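You operate a simulated robot arm through the tools that you are given. There is no shell and no other tool.

You are at the controls of a simulated robot arm. One attempt, no reset.

## Task
Turn the press air off, push the press slide in, rub the grime off the runner and wax that patch.
Fine: air off first; use the blue pad and the wax block; put the pad back. A coat counts when it lies all over at full strength: go over it till it gets no stronger. What is to be rubbed or washed off counts as gone when no trace of it is left.
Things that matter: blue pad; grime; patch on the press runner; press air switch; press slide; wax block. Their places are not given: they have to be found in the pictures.

The check looks at the end state, three seconds after you hand in, the way a careful person would. Anything else that was tipped, shoved, dropped, spilled or broken makes it a failure.

## Robot
A 7-joint arm with a fingered hand, fixed in place. Base frame: the origin is on the floor under the middle of its stand, x ahead of it, y to its left, z up; the work surface is at about z = 0.8. Lengths are in m, angles in degrees, forces in N, time in s.
It reaches about 1.228 m from its shoulder. Its first joint turns from -115.0 to 115.0 degrees. Payload 5 kg.
The tool frame sits at the grasp point between the pads (the TCP): z along the fingers, y along the line on which they close. The tips reach 0.032 m beyond it. The gripper opens to 0.16 m; its body begins 0.089 m behind the TCP. The gripper is a hand of 4 fingers: y runs from the thumb to the fingers, the wrist lies at [0, 0, -0.267] in the tool frame, and closing takes about 1.5 s.
Orientation is that of the tool frame in the base frame, as [roll, pitch, yaw] about the fixed x, y, z axes, in that order (R = Rz(yaw) Ry(pitch) Rx(roll)). With the fingers straight down and closing along the base's y, the tool's x points along the base's -x, its y along +y and its z along -z.

## Interface
- The arm moves only by the tool send_rows. Its argument "increments" is a list of rows, each a list of 6 numbers: the shift along the tool's x, y, z in cm, then the turn, a rotation vector about the tool's x, y, z in degrees. In form: [[dx, dy, dz, rx, ry, rz], ...]. A call has 1 to 20 rows; each row is the pose to reach, as a shift and turn from the pose commanded when the call began, along the tool's axes at that moment. "gripper" is the finger opening in cm, from 0 to 16, set as the call begins (left out, the last holds). Rows are played at 5 a second. More than 0.05 m and 8.6 degrees between two rows, or a gripper value outside its range, and nothing of the call is played. Where a pose cannot be reached the arm comes as near as it can. A force on the tool above 40 N (or 10 N above the force at the start of the call, whichever is more), or a blocked arm, ends the call early, and 0.2 s more pass. Each finger travels about 0.045 m/s and halts on what it meets, pressing with about 24 N; the grip force reading is that of the motor and also rises with nothing between the fingers. The clock runs only during rows and for 0.2 s after the last one: add rows that repeat a pose to give the fingers time. The reply holds the time, the measured pose of the TCP, the force on the tool along the base axes, the opening and the grip force, in the units named above and with some noise, with the torque about the TCP (base axes, N m) and any sound that the robot's microphone picked up, and new pictures: "show" is both (left out), scene, wrist or none.
- Cameras (640 x 400 px; columns grow to the right, rows downward): "scene" is fixed at [0.2161, 0.6597, 1.5632]; the picture's right is [-0.75, -0.67, 0.00], its down [-0.38, 0.42, -0.82] and it looks along [0.55, -0.61, -0.57] (base axes); focal length 315 px, centre (320, 200). "wrist" rides on the gripper at [0.08, -0.004, -0.114] in the tool frame; the picture's right is [0.05, 1.00, 0.00], its down [-0.82, 0.04, -0.58] and it looks along [-0.58, 0.03, 0.82] (tool axes); focal length 265 px, centre (320, 200).
- slide_trunk(by): slides the trunk up (or, below 0, down) by that many m; the arm rides with it, the base frame stays. It gives what a move gives, with no picture.
- finger_targets(finger1, finger2, finger3, thumb_bend): sets how far each is bent, from 0 (flat) to 1 (curled in); at 0.3 the hand is open as for a grip, at 0.7 the pads meet at the TCP. One left out holds its place. A second passes; each finger stops where it meets its share of the squeeze, and holds until it gets a number again. A gripper value or a shape takes the hand back. It gives what a move gives, with no picture; readings hold the bend of each and the force on the fingers (four entries, about 0 where the hand has none), thumb and palm.
- preshape(shape): the hand has 4 fingers and takes this shape, open, in about a second: jaw (thumb against the fingers, like two jaws); tri (thumb and two fingers); tip (a fingertip pinch); poke (one finger out to press); point (the index stretched); flat (the hand flat); cup (the hand cupped); fist (a fist). The gripper value then closes the fingers along that shape, each until it touches; the sizes above hold for jaw. It gives what a move gives, with no picture.
- probe_pixels(camera, pixels): for up to 12 pixels [column, row] of the newest picture of that camera ("zoom" is the newest enlarged one), the place [x, y, z] in the base frame of the surface seen there, good to about 0.002 m, but the place of the scene camera against the robot may be out by one fixed shift of up to 0.012 m in any direction. It takes no simulated time.
- enlarge(camera, box): a new picture of the part [left, top, right, bottom] of that camera's present view, enlarged. It takes no simulated time.
- close_job(): hands the job in; it is judged then, once.

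Open the gripper and draw the arm clear of the work before you hand the job in, unless the task says otherwise.

The tools are called after ">>>" as a command line: name --pt "numbers of a row" for each row, then --argument value for the rest, lists and objects as JSON in quotes. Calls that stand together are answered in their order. send_rows: Moves the arm, as the interface text tells. Its arguments: {"type":"object","properties":{"increments":{"type":"array","items":{"type":"array","items":{"type":"number"}}},"gripper":{"type":"number"},"show":{"type":"string","enum":["both","scene","wrist","none"]}},"required":["increments"]} The other tools are called the same way: slide_trunk (by) moves the trunk up or down; preshape (shape) gives the hand a shape; finger_targets (finger1, finger2, finger3, thumb_bend) moves the fingers one by one; probe_pixels (camera, pixels) gives the place of the surface under pixels of a picture; enlarge (camera, box) takes an enlarged picture of a part of a camera's view; close_job () hands the job in.

At the start:

```text
clock: 0.0
eef_pos: [0.7074, 0.2028, 1.2337]
tool_rot: [180.0, -0.1, -180.0]
wrist_force: [-0.3, 0.3, 0.4]
moment: [0.0, 0.02, -0.01]
finger_gap: 0.1596
finger_force: 0.1
shape: jaw
bend: [0.3, 0.3, 0.3, 0.3]
finger forces: [0.1, 0.1, 0.0, 0.0, 0.0, 0.0]
trunk travel left (down, up): [-0.6, 0.39]
```

scene: 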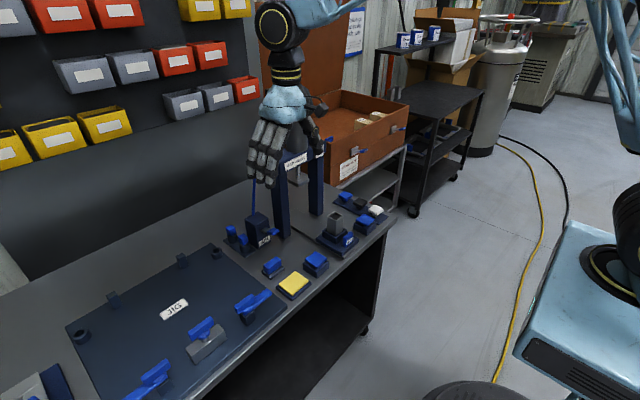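
wrist: 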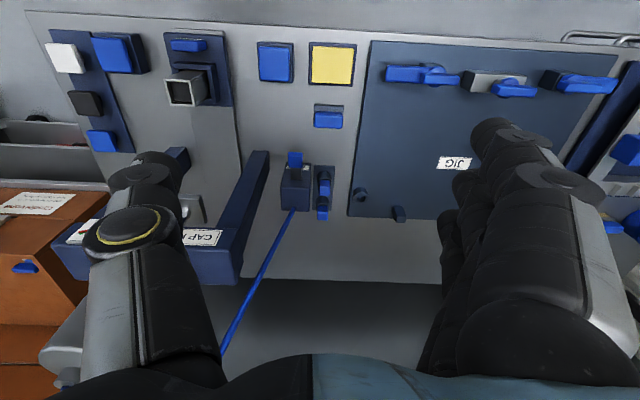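

I start by looking closer at the scene: the bench objects lie around columns 220-390, rows 180-300 in the scene picture, and the wrist picture shows the far side of the bench.

>>> enlarge --camera "scene" --box '[210, 160, 400, 300]'

>>> enlarge --camera "wrist" --box '[20, 10, 360, 230]'

>>> enlarge --camera "wrist" --box '[340, 20, 640, 240]'

>>> enlarge --camera "scene" --box '[0, 230, 300, 400]'

```text
2.86 times, centred on (305, 230) of scene
```

zoom: 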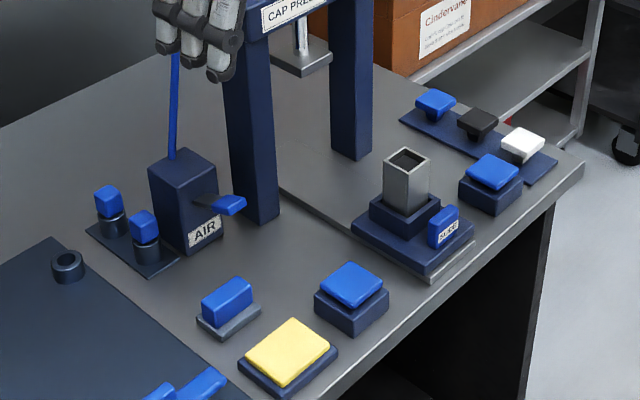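

```text
1.82 times, centred on (190, 120) of wrist
```

zoom: 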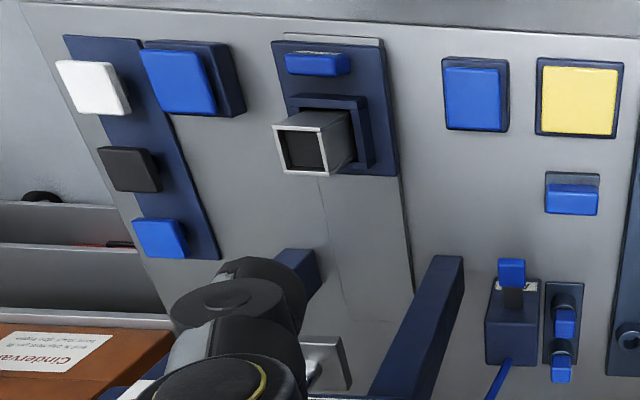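

```text
1.82 times, centred on (490, 130) of wrist
```

zoom: 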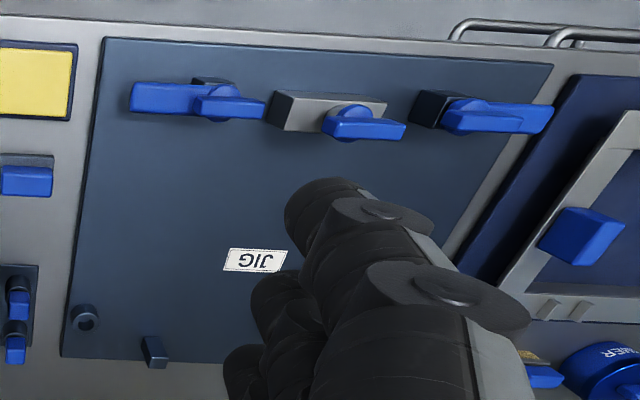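

```text
2.13 times, centred on (150, 315) of scene
```

zoom: 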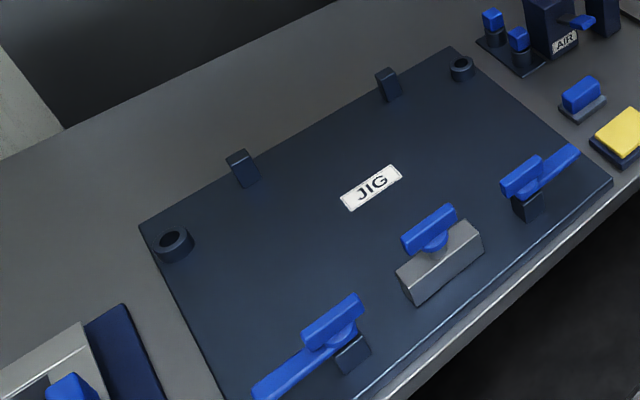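

The zooms show the AIR box with its blue lever, the carriage with a SLIDE tab, blue pads, a yellow pad, and a row of small blocks. I probe the key points to get their places.

>>> probe_pixels --camera "scene" --pixels '[[264, 215], [279, 220], [271, 231], [341, 234], [335, 222], [337, 238], [316, 260], [293, 283], [273, 264], [355, 222], [366, 220], [376, 210]]'

>>> probe_pixels --camera "wrist" --pixels '[[65, 58], [88, 102], [102, 140], [115, 55], [187, 45], [185, 90], [275, 62], [331, 64], [328, 118], [296, 157], [323, 185], [200, 130]]'

>>> enlarge --camera "wrist" --box '[30, 20, 190, 160]'

>>> enlarge --camera "scene" --box '[310, 180, 400, 250]'

```text
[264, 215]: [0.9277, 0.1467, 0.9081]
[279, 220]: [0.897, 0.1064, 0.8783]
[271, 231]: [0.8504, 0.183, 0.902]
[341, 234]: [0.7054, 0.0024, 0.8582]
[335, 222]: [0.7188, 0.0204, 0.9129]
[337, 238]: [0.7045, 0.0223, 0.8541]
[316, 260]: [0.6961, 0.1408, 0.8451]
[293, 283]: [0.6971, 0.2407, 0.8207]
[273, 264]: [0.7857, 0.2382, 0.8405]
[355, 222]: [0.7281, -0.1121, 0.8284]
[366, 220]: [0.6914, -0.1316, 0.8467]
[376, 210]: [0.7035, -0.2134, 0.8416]
```

```text
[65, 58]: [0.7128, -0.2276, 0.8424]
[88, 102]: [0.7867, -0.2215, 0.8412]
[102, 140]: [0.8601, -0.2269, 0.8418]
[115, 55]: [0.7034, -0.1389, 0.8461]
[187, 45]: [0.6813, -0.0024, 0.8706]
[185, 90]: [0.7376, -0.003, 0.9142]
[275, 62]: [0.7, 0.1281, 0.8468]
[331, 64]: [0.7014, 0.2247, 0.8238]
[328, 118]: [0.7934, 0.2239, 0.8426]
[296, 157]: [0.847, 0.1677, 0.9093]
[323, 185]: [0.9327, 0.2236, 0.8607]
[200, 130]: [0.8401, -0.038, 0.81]
```

```text
2.86 times, centred on (110, 90) of wrist
```

zoom: 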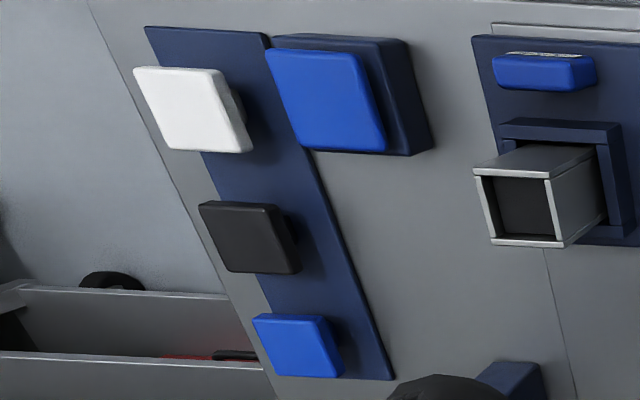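

```text
5.71 times, centred on (355, 215) of scene
```

zoom: 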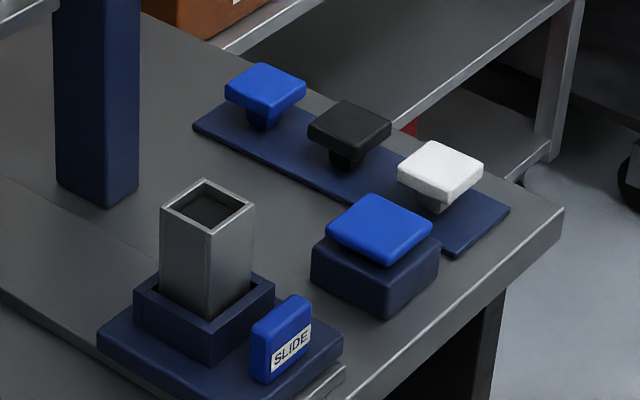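

The slide stands at about (0.71, 0.0) and the blue/black/white items at y≈-0.22 look like buttons. I move the hand toward the near side over the slide for a closer wrist view.

>>> send_rows --pt "2 -2.5 1.5 0 0 0" --pt "4 -5 3 0 0 0" --pt "6 -7.5 4.5 0 0 0" --pt "8 -10 6 0 0 0" --pt "10 -12.5 7.5 0 0 0" --pt "12 -15 9 0 0 0" --pt "14 -17.5 10.5 0 0 0" --pt "16 -20 12 0 0 0"

```text
clock: 1.8
eef_pos: [0.5459, 0.0038, 1.1131]
tool_rot: [-180.0, 0.0, 180.0]
wrist_force: [-0.8, 0.9, 0.6]
moment: [0.02, -0.01, -0.01]
finger_gap: 0.1599
finger_force: 0.1
shape: jaw
bend: [0.3, 0.3, 0.3, 0.3]
finger forces: [0.1, 0.0, 0.0, 0.0, 0.0, 0.0]
trunk travel left (down, up): [-0.6, 0.39]
```

scene: 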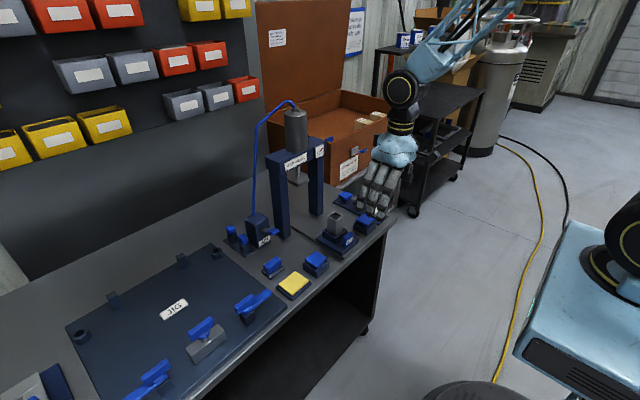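
wrist: 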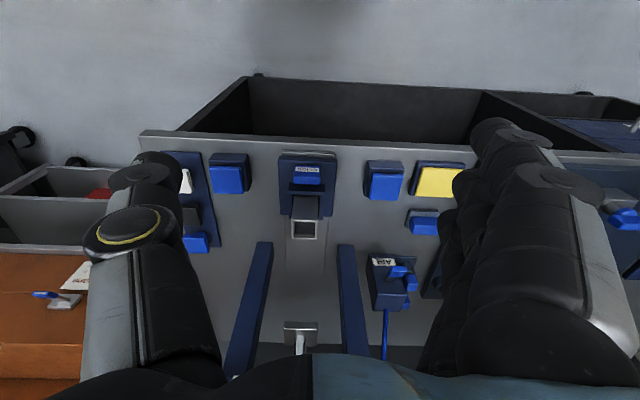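

The wrist view now shows the press (two posts at columns 240-370) with slide at (306,190). I enlarge it and the press in the scene view.

>>> enlarge --camera "wrist" --box '[200, 130, 460, 300]'

>>> enlarge --camera "scene" --box '[220, 100, 350, 260]'

>>> enlarge --camera "scene" --box '[240, 220, 350, 310]'

```text
2.35 times, centred on (330, 215) of wrist
```

zoom: 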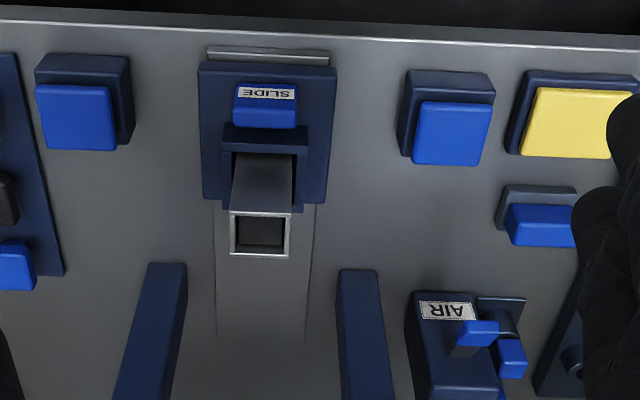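

```text
2.50 times, centred on (285, 180) of scene
```

zoom: 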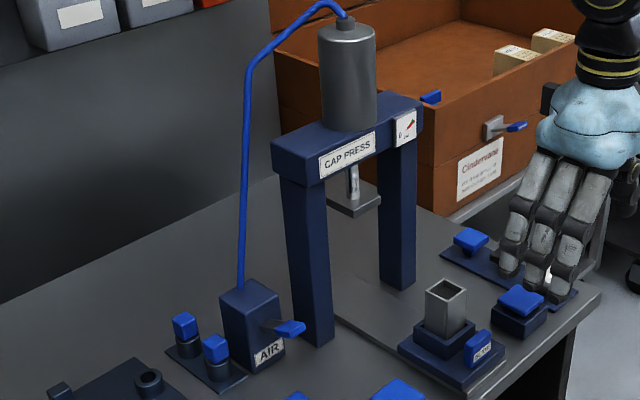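

```text
4.44 times, centred on (295, 265) of scene
```

zoom: 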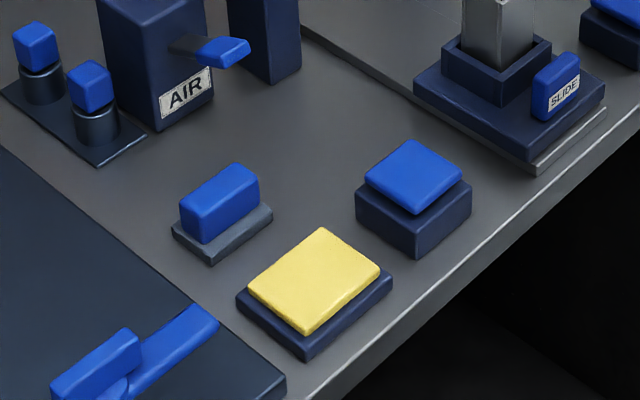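

The blue pad candidates sit at (0.70,0.13) and (0.70,-0.135), a yellow one at (0.70,0.225), and a grey-base blue block at (0.79,0.224). I move closer over y≈0.18 to look at them from near.

>>> send_rows --pt "-1 3 2.3 0 0 0" --pt "-2 6 4.6 0 0 0" --pt "-3 9 6.9 0 0 0" --pt "-4 12 9.2 0 0 0" --pt "-5 15 11.5 0 0 0" --pt "-6 17.6 13.0 0 0 0"

```text
clock: 3.2
eef_pos: [0.6049, 0.1805, 0.9833]
tool_rot: [179.9, 0.0, 179.8]
wrist_force: [0.2, 0.4, 0.7]
moment: [-0.02, 0.02, -0.01]
finger_gap: 0.16
finger_force: 0.1
shape: jaw
bend: [0.3, 0.3, 0.3, 0.3]
finger forces: [0.1, 0.0, 0.0, 0.1, 0.0, 0.1]
trunk travel left (down, up): [-0.6, 0.39]
```

scene: 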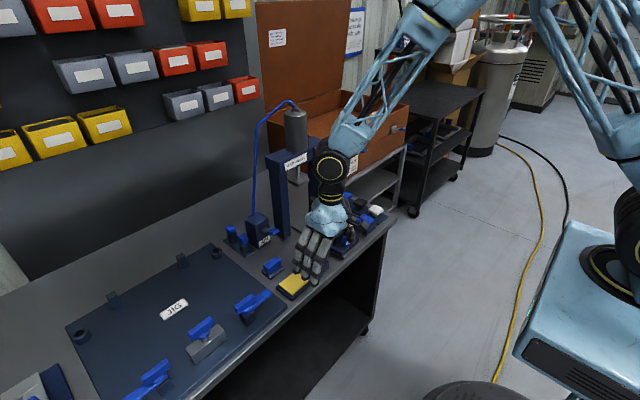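
wrist: 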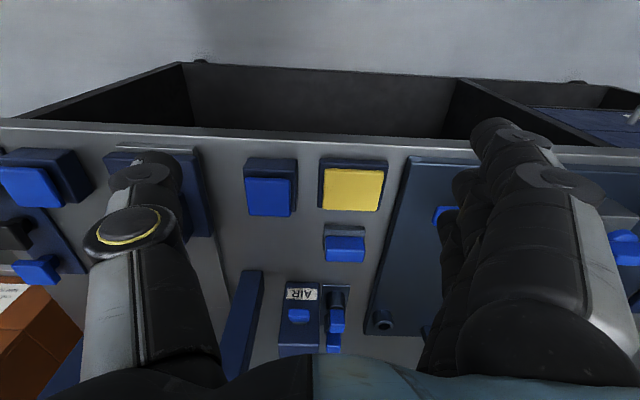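

>>> enlarge --camera "wrist" --box '[220, 140, 420, 280]'

>>> enlarge --camera "wrist" --box '[230, 260, 420, 380]'

>>> probe_pixels --camera "wrist" --pixels '[[247, 182], [291, 182], [250, 213], [291, 213], [270, 197], [270, 173], [246, 163], [326, 172], [379, 172], [325, 206], [377, 207], [350, 190]]'

>>> probe_pixels --camera "wrist" --pixels '[[328, 238], [364, 238], [328, 260], [363, 260], [345, 245], [345, 228], [330, 227], [300, 293], [299, 315], [292, 311], [308, 321], [336, 310]]'

```text
2.86 times, centred on (320, 210) of wrist
```

zoom: 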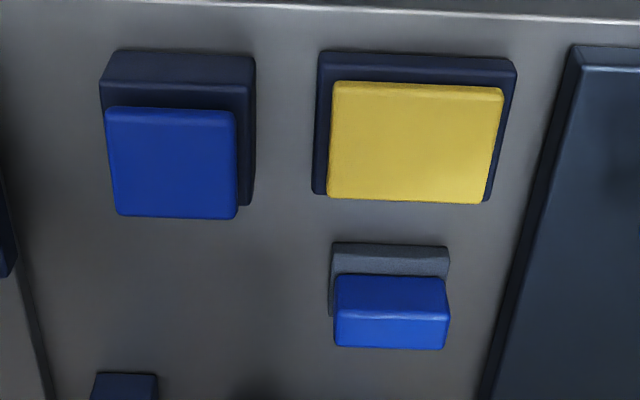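

```text
3.33 times, centred on (325, 320) of wrist
```

zoom: 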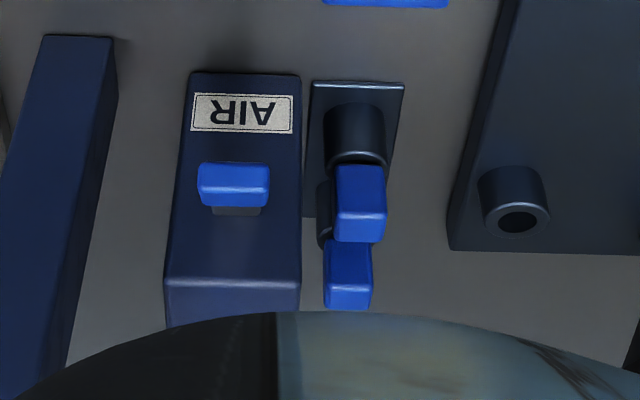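

```text
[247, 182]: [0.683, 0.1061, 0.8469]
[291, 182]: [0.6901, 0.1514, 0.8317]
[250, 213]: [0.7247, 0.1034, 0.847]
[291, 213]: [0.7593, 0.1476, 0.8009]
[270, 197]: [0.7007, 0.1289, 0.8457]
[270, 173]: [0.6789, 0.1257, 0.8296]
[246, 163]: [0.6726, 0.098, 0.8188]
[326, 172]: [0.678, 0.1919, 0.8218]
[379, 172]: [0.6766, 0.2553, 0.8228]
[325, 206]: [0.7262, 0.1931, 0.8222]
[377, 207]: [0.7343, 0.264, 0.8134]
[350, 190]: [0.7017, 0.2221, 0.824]
```

```text
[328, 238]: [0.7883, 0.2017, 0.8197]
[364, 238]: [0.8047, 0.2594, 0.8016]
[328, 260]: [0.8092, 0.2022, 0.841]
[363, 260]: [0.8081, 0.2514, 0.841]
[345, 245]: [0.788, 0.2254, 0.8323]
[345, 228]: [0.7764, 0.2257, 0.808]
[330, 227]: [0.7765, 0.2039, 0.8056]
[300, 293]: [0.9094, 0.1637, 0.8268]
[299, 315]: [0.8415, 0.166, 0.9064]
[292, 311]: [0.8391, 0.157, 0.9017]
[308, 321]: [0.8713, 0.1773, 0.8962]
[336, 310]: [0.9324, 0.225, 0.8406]
```

The two blue-topped dark boxes lie symmetric about the slide (like two-hand press buttons), so the real pad may be elsewhere; there was also something labelled "...NER" at the far left. I raise the hand and survey the left part of the bench.

>>> send_rows --pt "0 2 -4 0 0 0" --pt "0 5 -8 0 0 0" --pt "0 9 -10 0 0 0" --pt "0 13.5 -12 0 0 0" --pt "0 18 -13 0 0 0" --pt "0 22.5 -13 0 0 0" --pt "0 27 -13 0 0 0" --pt "0 31 -13 0 0 0" --pt "0 35 -13 0 0 0" --pt "0 38 -13 0 0 0"

```text
clock: 5.4
eef_pos: [0.6068, 0.5588, 1.1124]
tool_rot: [180.0, -0.1, 180.0]
wrist_force: [0.2, -0.1, 0.9]
moment: [-0.03, 0.01, 0.01]
finger_gap: 0.1597
finger_force: 0.0
shape: jaw
bend: [0.3, 0.3, 0.3, 0.3]
finger forces: [0.0, 0.0, 0.1, 0.0, 0.0, 0.0]
trunk travel left (down, up): [-0.6, 0.39]
```

scene: 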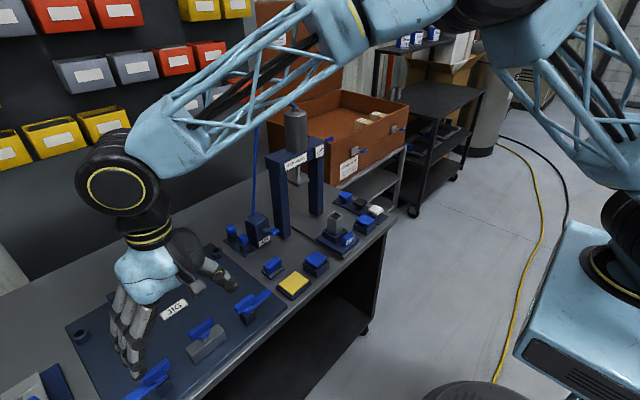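
wrist: 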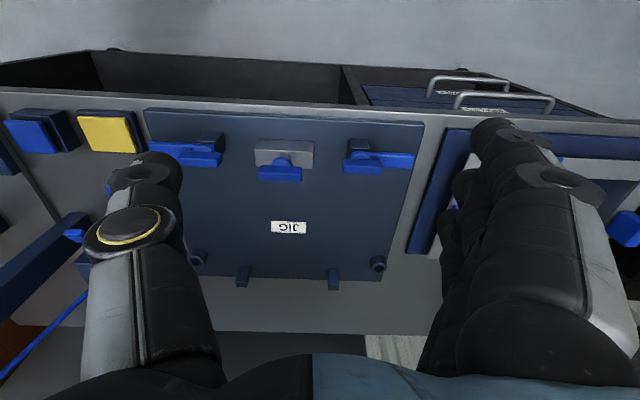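

The jig fills y≈0.3–0.65 here; another fixture begins right of column 410. I continue left.

>>> send_rows --pt "0 4 0 0 0 0" --pt "0 8 0 0 0 0" --pt "0 12 0 0 0 0" --pt "0 16 0 0 0 0" --pt "0 20 0 0 0 0" --pt "0 24 0 0 0 0" --pt "0 28 -1 0 0 0" --pt "0 32 -2 0 0 0"

```text
clock: 7.2
eef_pos: [0.5802, 0.7994, 1.1252]
tool_rot: [-179.9, -0.1, -179.9]
wrist_force: [0.3, 0.0, 0.4]
moment: [-0.05, 0.03, 0.02]
finger_gap: 0.1599
finger_force: 0.0
shape: jaw
bend: [0.3, 0.3, 0.3, 0.3]
finger forces: [0.1, 0.0, 0.0, 0.0, 0.0, 0.0]
out of reach, approached as far as the arm can: row 6, 7, 8
trunk travel left (down, up): [-0.6, 0.39]
```

scene: 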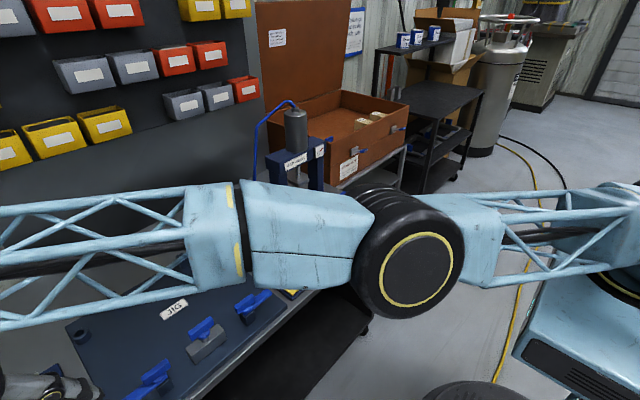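
wrist: 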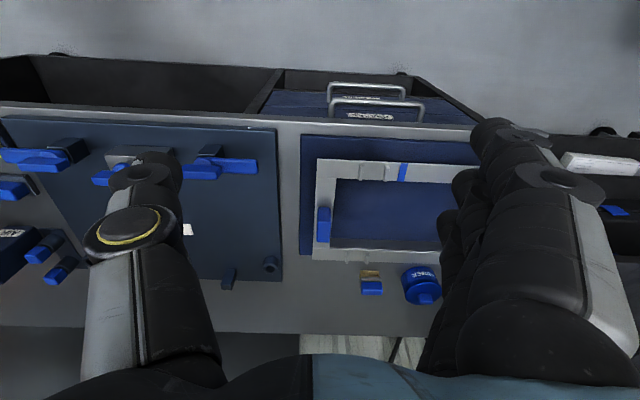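

>>> enlarge --camera "wrist" --box '[290, 120, 470, 320]'

>>> probe_pixels --camera "wrist" --pixels '[[371, 288], [371, 274], [422, 275], [422, 292], [323, 225], [403, 172], [390, 200], [375, 172], [345, 256]]'

>>> enlarge --camera "wrist" --box '[340, 250, 460, 320]'

```text
2.00 times, centred on (380, 220) of wrist
```

zoom: 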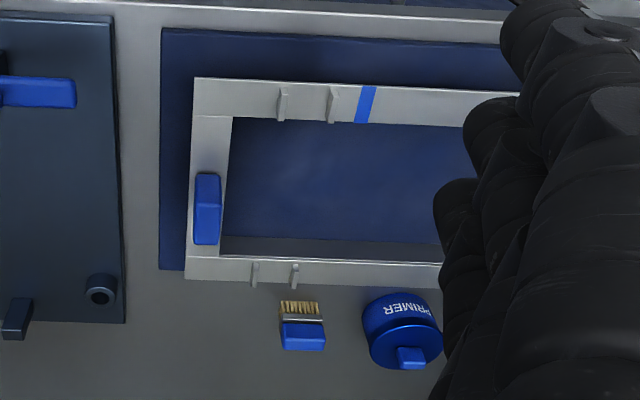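

```text
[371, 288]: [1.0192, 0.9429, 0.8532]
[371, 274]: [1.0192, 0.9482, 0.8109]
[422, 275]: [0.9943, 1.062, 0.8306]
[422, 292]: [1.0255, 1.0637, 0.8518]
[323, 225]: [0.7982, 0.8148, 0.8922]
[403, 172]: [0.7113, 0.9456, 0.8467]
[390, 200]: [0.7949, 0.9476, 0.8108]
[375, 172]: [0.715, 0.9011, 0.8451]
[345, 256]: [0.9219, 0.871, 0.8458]
```

```text
5.33 times, centred on (400, 285) of wrist
```

zoom: 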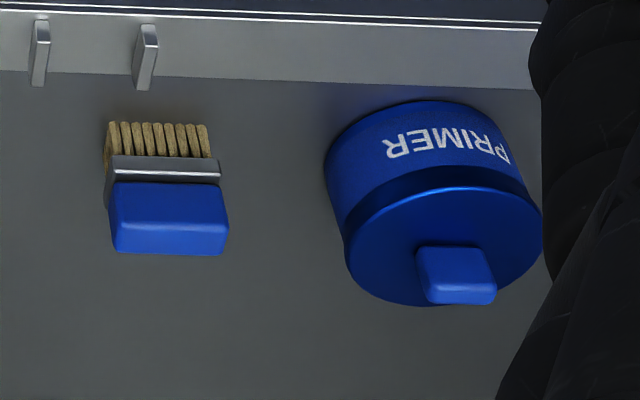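

This left station holds a frame, a brush and a PRIMER pot — not part of the job. I go back right to look closely at the blue/black/white items at y≈-0.22.

>>> send_rows --pt "0 -4.5 0 0 0 0" --pt "0 -9 0 0 0 0" --pt "0 -13.5 0 0 0 0" --pt "0 -18 0 0 0 0" --pt "0 -22.5 0 0 0 0" --pt "0 -27 0 0 0 0" --pt "0 -31.5 0 0 0 0" --pt "0 -36 0 0 0 0" --pt "0 -40.5 0 0 0 0" --pt "0 -45 0 0 0 0" --pt "0 -49.5 0 0 0 0" --pt "0 -54 0 0 0 0" --pt "0 -58.5 0 0 0 0" --pt "0 -63 0 0 0 0" --pt "0 -67.5 0 0 0 0" --pt "0 -72 0 0 0 0" --pt "0 -76.5 0 0 0 0" --pt "0 -81 0 0 0 0" --pt "0 -85.5 0 0 0 0" --pt "0 -90 0 0 0 0" --show "none"

```text
clock: 11.4
eef_pos: [0.58, -0.1058, 1.1247]
tool_rot: [179.9, -0.1, -180.0]
wrist_force: [0.1, 0.4, -0.6]
moment: [0.0, 0.0, 0.0]
finger_gap: 0.1601
finger_force: 0.0
shape: jaw
bend: [0.3, 0.3, 0.3, 0.3]
finger forces: [0.0, 0.0, 0.1, 0.1, 0.0, 0.0]
trunk travel left (down, up): [-0.6, 0.39]
```

The hand is at (0.58,-0.106,1.125). I go on to y≈-0.22 and lower a little for a close look at the stemmed items.

>>> send_rows --pt "0 -4 3 0 0 0" --pt "0 -8 6 0 0 0" --pt "0 -11 9 0 0 0" --pt "0 -12 12 0 0 0"

>>> enlarge --camera "wrist" --box '[220, 120, 440, 320]'

```text
clock: 12.4
eef_pos: [0.5811, -0.2264, 1.0024]
tool_rot: [179.9, 0.0, 180.0]
wrist_force: [-0.1, 0.5, -0.2]
moment: [0.04, 0.01, -0.01]
finger_gap: 0.1599
finger_force: 0.1
shape: jaw
bend: [0.3, 0.3, 0.3, 0.3]
finger forces: [0.0, 0.0, 0.0, 0.0, 0.0, 0.0]
trunk travel left (down, up): [-0.6, 0.39]
```

scene: 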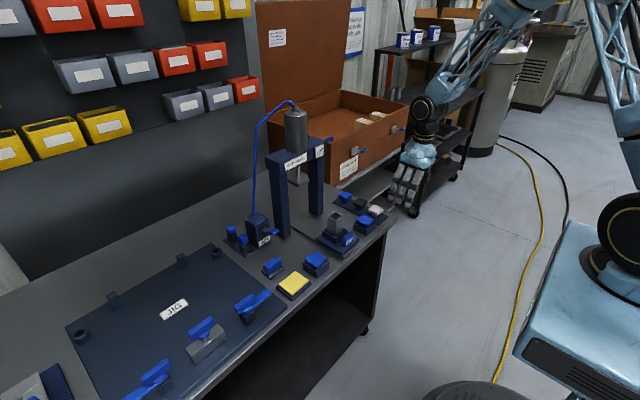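
wrist: 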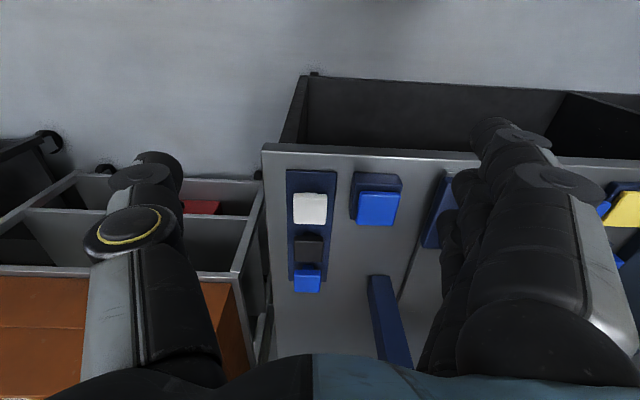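

```text
2.00 times, centred on (330, 220) of wrist
```

zoom: 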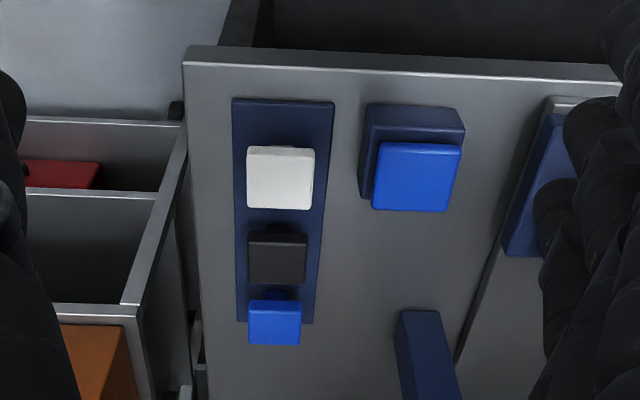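

I probe the corners of the white, black and blue stemmed items and the pad at (378,207) to get their sizes.

>>> probe_pixels --camera "wrist" --pixels '[[296, 196], [324, 196], [296, 221], [324, 222], [297, 240], [320, 240], [297, 258], [320, 260], [296, 272], [319, 272], [297, 290], [318, 290]]'

>>> probe_pixels --camera "wrist" --pixels '[[361, 193], [398, 194], [360, 223], [394, 223], [378, 207], [378, 184], [378, 176], [310, 184], [310, 209], [310, 250], [310, 281], [305, 232]]'

>>> enlarge --camera "wrist" --box '[280, 165, 350, 300]'

```text
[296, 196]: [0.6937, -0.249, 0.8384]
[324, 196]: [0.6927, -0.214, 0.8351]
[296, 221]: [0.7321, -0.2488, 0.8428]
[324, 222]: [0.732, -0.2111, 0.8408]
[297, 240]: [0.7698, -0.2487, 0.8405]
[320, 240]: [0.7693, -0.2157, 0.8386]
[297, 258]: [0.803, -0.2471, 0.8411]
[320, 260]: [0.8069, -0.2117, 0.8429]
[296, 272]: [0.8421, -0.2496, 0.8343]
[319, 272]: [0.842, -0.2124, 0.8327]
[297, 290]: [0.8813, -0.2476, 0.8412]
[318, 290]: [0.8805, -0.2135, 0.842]
```

```text
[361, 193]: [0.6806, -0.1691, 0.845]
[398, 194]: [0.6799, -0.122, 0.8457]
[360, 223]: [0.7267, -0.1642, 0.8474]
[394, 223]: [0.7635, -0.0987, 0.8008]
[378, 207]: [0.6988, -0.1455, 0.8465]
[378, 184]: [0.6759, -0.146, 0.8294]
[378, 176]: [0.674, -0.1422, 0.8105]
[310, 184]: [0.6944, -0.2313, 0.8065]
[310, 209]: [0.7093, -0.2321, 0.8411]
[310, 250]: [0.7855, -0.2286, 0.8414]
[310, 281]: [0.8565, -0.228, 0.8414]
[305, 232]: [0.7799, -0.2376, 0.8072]
```

```text
2.96 times, centred on (315, 232) of wrist
```

zoom: 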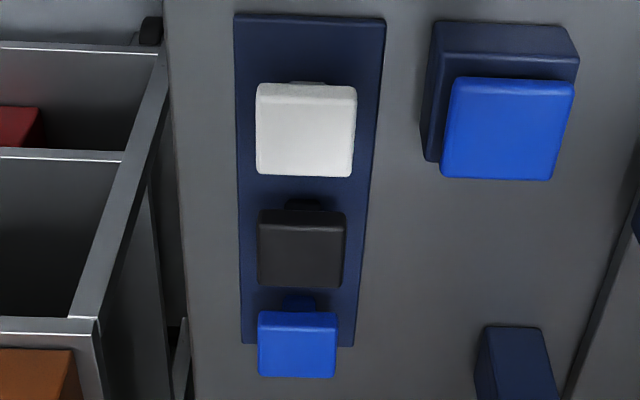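

The white, black and blue items are 4 cm square heads on stems, 7.5 cm apart. I tilt the hand to look more horizontally and see these from the side.

>>> send_rows --pt "0 0.5 1.5 0 -7 0" --pt "0 1 3 0 -14 0" --pt "0 1.5 4.5 0 -21 0" --pt "0 2 6 0 -28 0" --pt "0 2.5 7.5 0 -35 0" --pt "0 3 8.5 0 -40 0"

>>> enlarge --camera "wrist" --box '[220, 120, 480, 320]'

```text
clock: 13.8
eef_pos: [0.58, -0.1957, 0.9183]
tool_rot: [180.0, 40.1, 180.0]
wrist_force: [0.3, 0.7, 0.7]
moment: [0.04, 0.02, 0.04]
finger_gap: 0.1597
finger_force: 0.0
shape: jaw
bend: [0.3, 0.3, 0.3, 0.3]
finger forces: [0.1, 0.0, 0.0, 0.1, 0.0, 0.0]
trunk travel left (down, up): [-0.6, 0.39]
```

scene: 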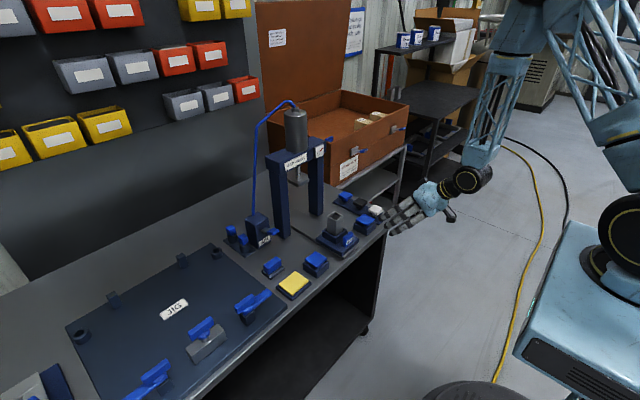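
wrist: 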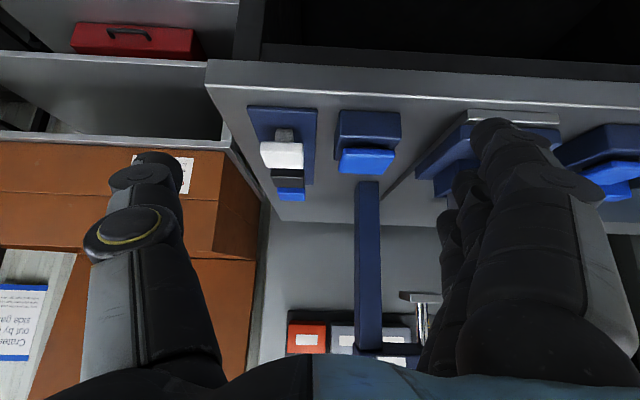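

```text
2.00 times, centred on (350, 220) of wrist
```

zoom: 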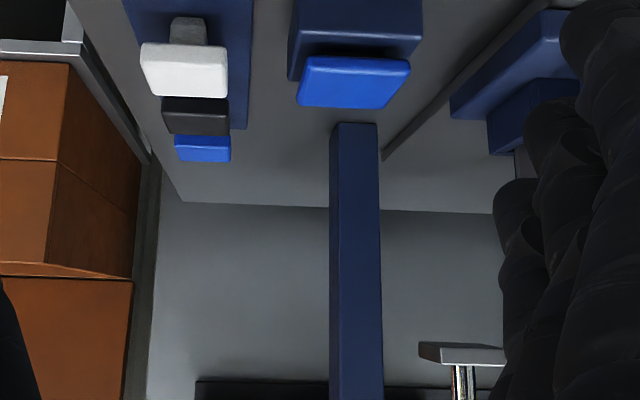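

I zoom harder from the scene camera onto each candidate to compare shapes and textures.

>>> enlarge --camera "scene" --box '[330, 185, 394, 225]'

>>> enlarge --camera "scene" --box '[296, 240, 340, 280]'

>>> enlarge --camera "scene" --box '[255, 250, 320, 305]'

>>> enlarge --camera "scene" --box '[220, 205, 290, 260]'

```text
10.00 times, centred on (362, 205) of scene
```

zoom: 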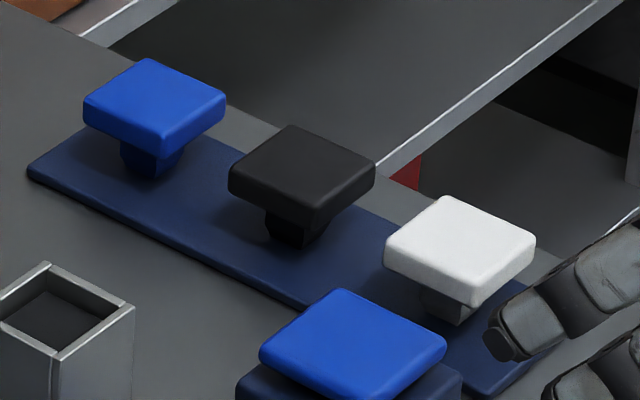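

```text
10.00 times, centred on (318, 260) of scene
```

zoom: 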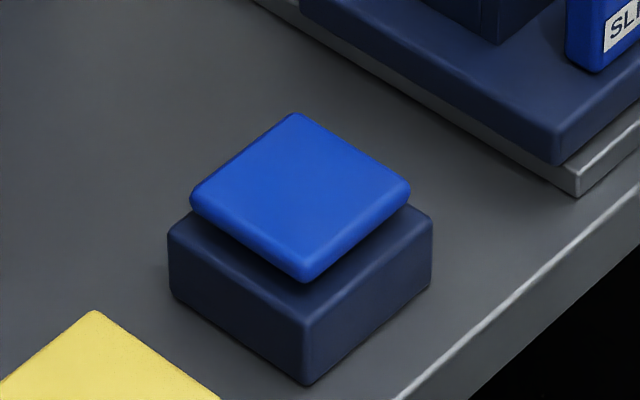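

```text
7.27 times, centred on (288, 278) of scene
```

zoom: 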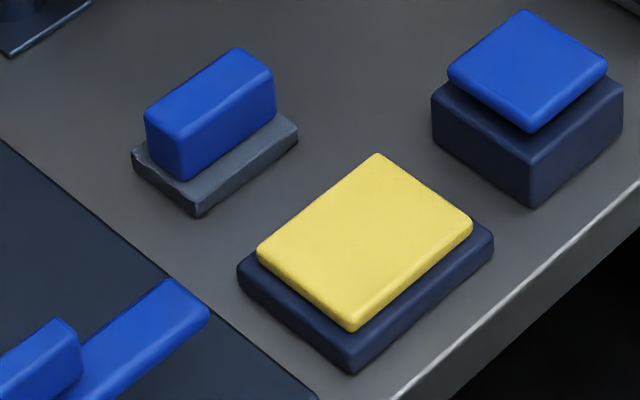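

```text
7.27 times, centred on (255, 232) of scene
```

zoom: 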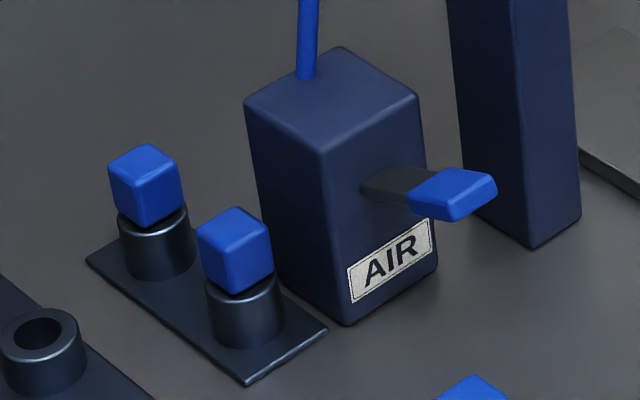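

The stemmed blue/black/white items have square plugs that fit the square tube on the slide – they look like end caps for the CAP PRESS, and the two blue plates float over boxes like palm buttons. I check the rest of the surroundings for other candidates (crate, cart, shelves).

>>> enlarge --camera "scene" --box '[310, 80, 430, 200]'

>>> enlarge --camera "scene" --box '[380, 20, 520, 200]'

>>> enlarge --camera "wrist" --box '[0, 0, 250, 200]'

>>> enlarge --camera "scene" --box '[0, 330, 120, 400]'

```text
3.33 times, centred on (370, 140) of scene
```

zoom: 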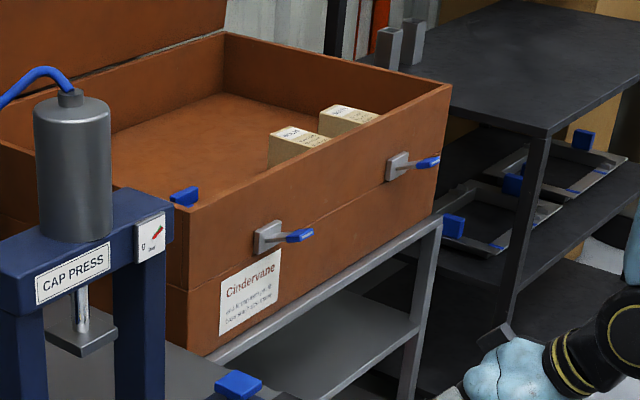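

```text
2.22 times, centred on (450, 110) of scene
```

zoom: 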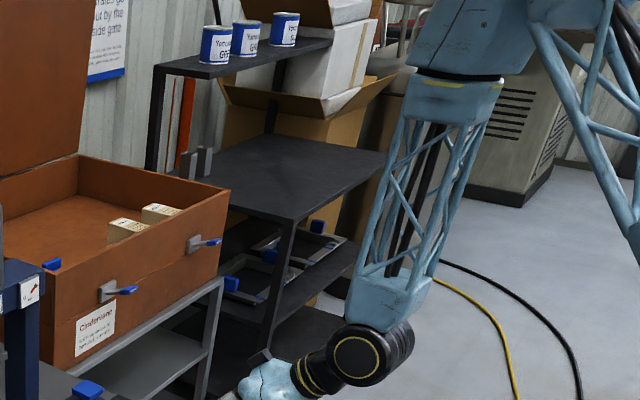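

```text
2.00 times, centred on (125, 100) of wrist
```

zoom: 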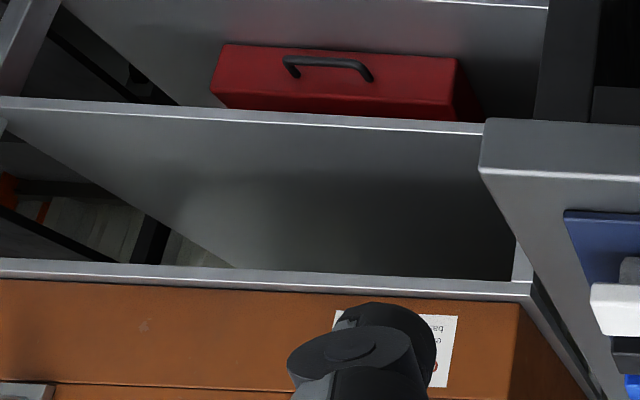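

```text
5.33 times, centred on (60, 365) of scene
```

zoom: 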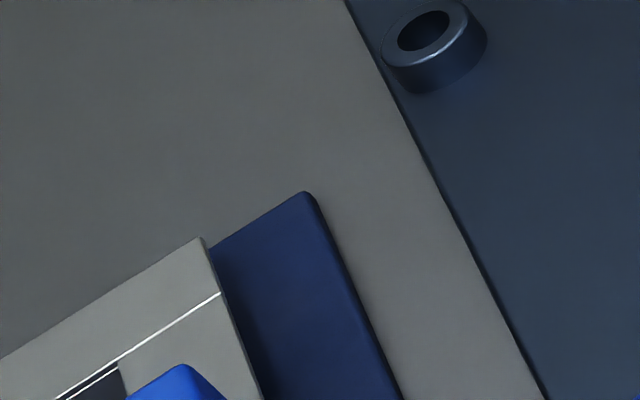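

The crate and cart hold nothing fitting, so the blue-handled grey slab (0.79,0.224) should be the blue pad and the yellow slab on the dish (0.70,0.225) the wax block. I straighten the hand and go look at the AIR lever from nearer.

>>> send_rows --pt "-1.6 3 -0.8 0 5 0" --pt "-3.2 7 -1.5 0 10 0" --pt "-4.9 11 -2.3 0 15 0" --pt "-6.5 15 -3 0 20 0" --pt "-8.1 19 -3.8 0 25 0" --pt "-9.7 23 -4.6 0 30 0" --pt "-11.4 27.5 -5.3 0 35 0" --pt "-13 32 -6.1 0 40 0" --pt "-13 36.6 -6.1 0 40 0" --show "wrist"

>>> preshape --shape "poke"

>>> send_rows --pt "0 0 0 0 0 0"

```text
clock: 15.8
eef_pos: [0.6351, 0.1723, 1.0475]
tool_rot: [-180.0, -0.2, 180.0]
wrist_force: [0.1, 0.1, 0.6]
moment: [-0.02, 0.01, 0.02]
finger_gap: 0.1601
finger_force: 0.1
shape: jaw
bend: [0.3, 0.3, 0.3, 0.3]
finger forces: [0.0, 0.1, 0.0, 0.1, 0.1, 0.0]
trunk travel left (down, up): [-0.6, 0.39]
```

wrist: 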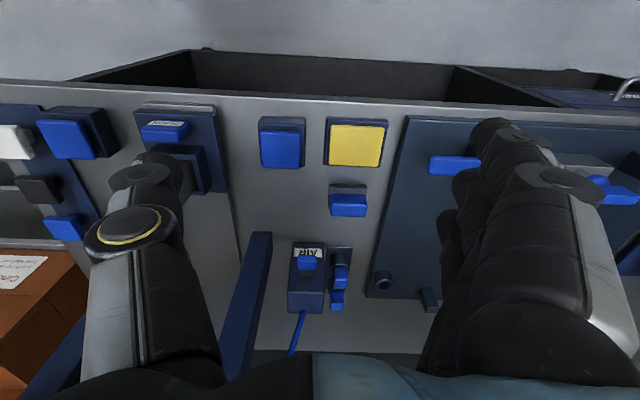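

```text
clock: 16.7
eef_pos: [0.6369, 0.1705, 1.0478]
tool_rot: [-179.9, 0.0, -180.0]
wrist_force: [-0.7, -0.3, -0.6]
moment: [-0.01, -0.05, 0.0]
finger_gap: 0.0001
finger_force: 0.1
shape: poke
bend: [1.0, 1.0, 1.0, 0.47]
finger forces: [0.1, 0.0, 0.0, 0.1, 0.0, 0.0]
trunk travel left (down, up): [-0.6, 0.39]
```

```text
clock: 17.1
eef_pos: [0.6368, 0.1713, 1.0478]
tool_rot: [-180.0, 0.0, -179.9]
wrist_force: [-0.3, 0.3, -0.3]
moment: [0.02, -0.02, -0.04]
finger_gap: 0.0
finger_force: 0.1
shape: poke
bend: [1.0, 1.0, 1.0, 0.47]
finger forces: [0.1, 0.1, 0.1, 0.1, 0.1, 0.0]
trunk travel left (down, up): [-0.6, 0.39]
```

scene: 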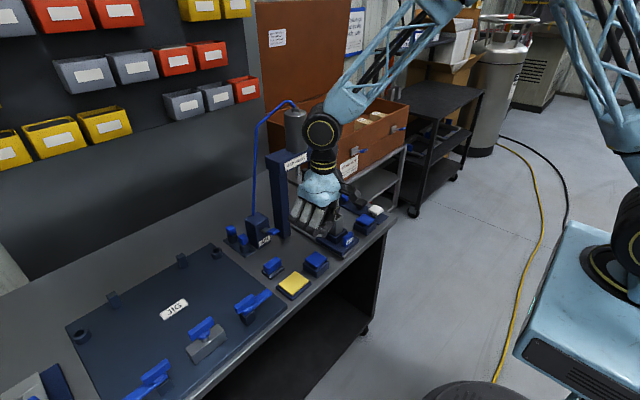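
wrist: 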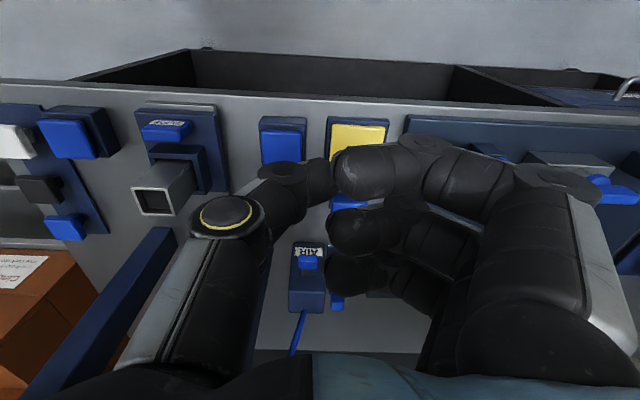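

In "poke" the fingers curl in and no clear finger stands out, so I try the "point" shape and look.

>>> preshape --shape "point"

>>> send_rows --pt "0 0 0 0 0 0"

>>> enlarge --camera "scene" --box '[240, 160, 370, 280]'

```text
clock: 18.0
eef_pos: [0.6374, 0.1704, 1.0484]
tool_rot: [179.9, -0.1, 179.9]
wrist_force: [-0.6, 0.7, -0.2]
moment: [-0.02, 0.02, 0.01]
finger_gap: 0.1521
finger_force: 0.0
shape: point
bend: [0.3, 1.0, 1.0, 0.54]
finger forces: [0.0, 0.0, 0.0, 0.1, 0.0, 0.0]
trunk travel left (down, up): [-0.6, 0.39]
```

```text
clock: 18.4
eef_pos: [0.6364, 0.1719, 1.0482]
tool_rot: [180.0, 0.0, -179.9]
wrist_force: [0.6, 0.5, 1.1]
moment: [-0.02, 0.0, -0.04]
finger_gap: 0.1523
finger_force: 0.1
shape: point
bend: [0.3, 1.0, 1.0, 0.54]
finger forces: [0.0, 0.0, 0.0, 0.0, 0.0, 0.0]
trunk travel left (down, up): [-0.6, 0.39]
```

scene: 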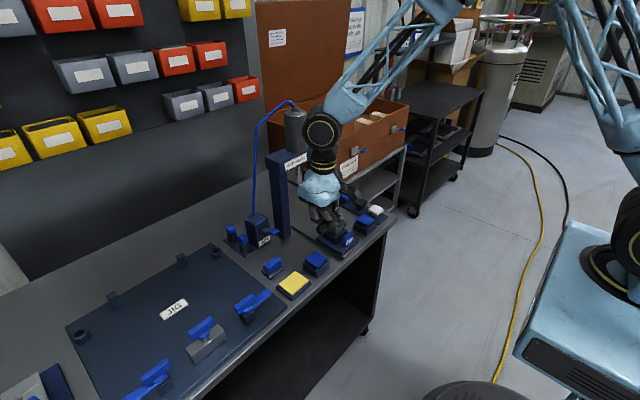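
wrist: 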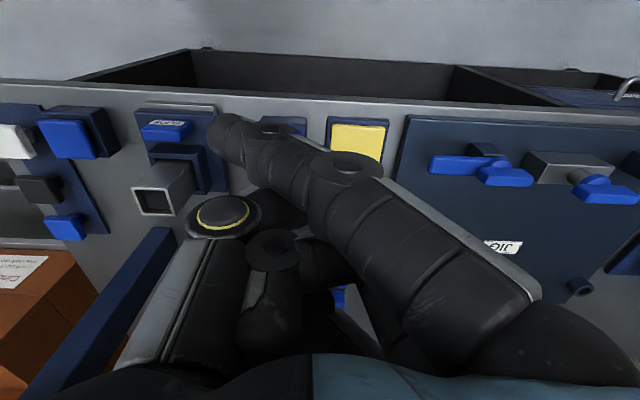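

```text
3.33 times, centred on (305, 220) of scene
```

zoom: 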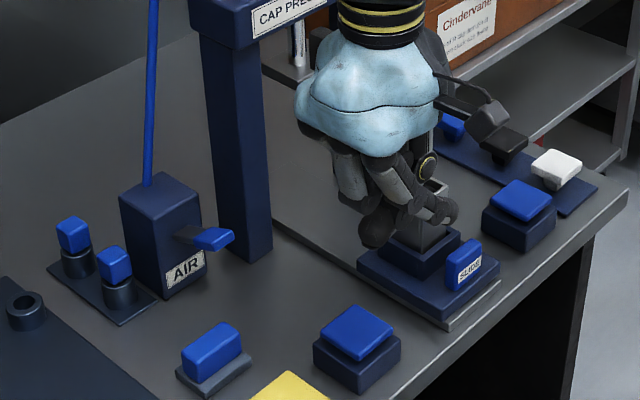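

"Point" splays the index sideways. I go back to jaw and make a two-digit pinch: middle finger and thumb meeting at the TCP, the other two fingers curled away.

>>> preshape --shape "jaw"

>>> finger_targets --finger1 1.0 --finger2 0.7 --finger3 1.0 --thumb_bend 0.7

>>> send_rows --pt "0 0 0 0 0 0" --pt "0 0 0 0 0 0" --pt "0 0 0 0 0 0"

>>> enlarge --camera "scene" --box '[240, 160, 370, 280]'

```text
clock: 19.3
eef_pos: [0.637, 0.1709, 1.0474]
tool_rot: [-180.0, 0.0, -179.9]
wrist_force: [-0.3, 0.5, -0.4]
moment: [0.04, 0.03, -0.02]
finger_gap: 0.16
finger_force: 0.0
shape: jaw
bend: [0.3, 0.3, 0.3, 0.3]
finger forces: [0.1, 0.0, 0.0, 0.0, 0.0, 0.0]
trunk travel left (down, up): [-0.6, 0.39]
```

```text
clock: 20.3
eef_pos: [0.6364, 0.1715, 1.0491]
tool_rot: [180.0, 0.0, 179.9]
wrist_force: [0.2, -0.4, 0.3]
moment: [0.01, -0.02, -0.03]
finger_gap: 0.0502
finger_force: 0.1
shape: fingers
bend: [1.0, 0.7, 1.0, 0.7]
finger forces: [0.0, 0.0, 0.0, 0.1, 0.0, 0.1]
trunk travel left (down, up): [-0.6, 0.39]
```

```text
clock: 21.1
eef_pos: [0.636, 0.1708, 1.0481]
tool_rot: [180.0, 0.0, 180.0]
wrist_force: [0.3, -0.8, 0.0]
moment: [0.06, -0.03, -0.03]
finger_gap: 0.0503
finger_force: 0.1
shape: fingers
bend: [1.0, 0.7, 1.0, 0.7]
finger forces: [0.0, 0.0, 0.1, 0.0, 0.0, 0.0]
trunk travel left (down, up): [-0.6, 0.39]
```

scene: 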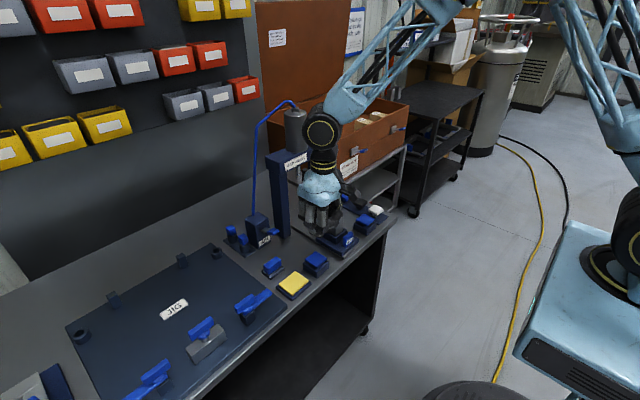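
wrist: 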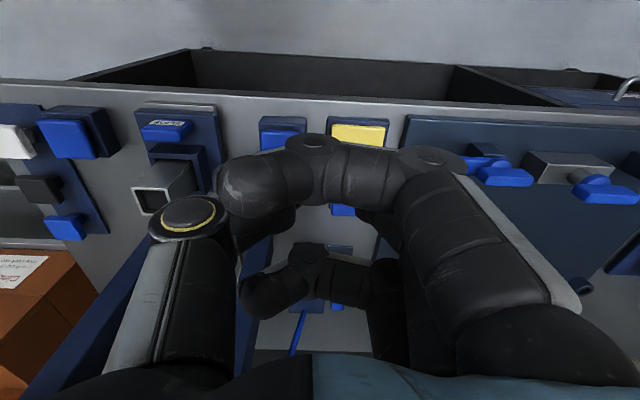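

```text
3.33 times, centred on (305, 220) of scene
```

zoom: 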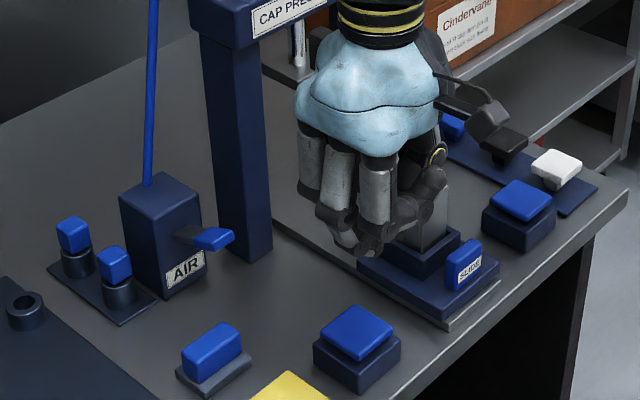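

The middle fingertip now is the lowest point near the TCP. I zoom on the AIR lever in the scene view and probe its tip, stem and box corners.

>>> enlarge --camera "scene" --box '[240, 205, 290, 255]'

```text
8.00 times, centred on (265, 230) of scene
```

zoom: 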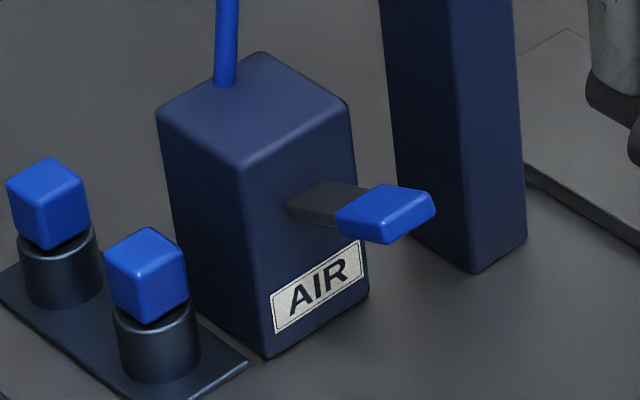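

>>> probe_pixels --camera "zoom" --pixels '[[382, 188], [432, 197], [337, 214], [385, 242], [380, 210], [320, 192], [292, 205], [245, 165], [350, 105], [265, 55], [160, 112], [265, 350]]'

>>> probe_pixels --camera "zoom" --pixels '[[315, 285], [250, 190], [360, 290], [250, 110], [385, 230], [420, 220], [350, 225], [145, 245], [50, 180]]'

```text
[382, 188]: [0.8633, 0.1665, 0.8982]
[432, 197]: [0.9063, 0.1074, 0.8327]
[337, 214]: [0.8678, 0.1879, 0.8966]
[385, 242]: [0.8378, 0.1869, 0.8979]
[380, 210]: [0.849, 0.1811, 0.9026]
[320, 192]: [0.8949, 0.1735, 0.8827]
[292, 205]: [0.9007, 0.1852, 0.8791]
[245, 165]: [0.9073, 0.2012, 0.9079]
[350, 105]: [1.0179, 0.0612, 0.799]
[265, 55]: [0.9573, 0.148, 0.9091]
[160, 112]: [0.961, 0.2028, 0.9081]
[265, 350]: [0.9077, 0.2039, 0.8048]
```

```text
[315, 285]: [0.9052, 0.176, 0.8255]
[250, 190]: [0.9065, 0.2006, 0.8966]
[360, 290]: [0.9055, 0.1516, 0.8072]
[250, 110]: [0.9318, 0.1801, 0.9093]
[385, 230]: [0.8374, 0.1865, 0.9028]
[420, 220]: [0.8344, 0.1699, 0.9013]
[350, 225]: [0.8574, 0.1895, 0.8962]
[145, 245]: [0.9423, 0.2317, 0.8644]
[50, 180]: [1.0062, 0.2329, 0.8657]
```

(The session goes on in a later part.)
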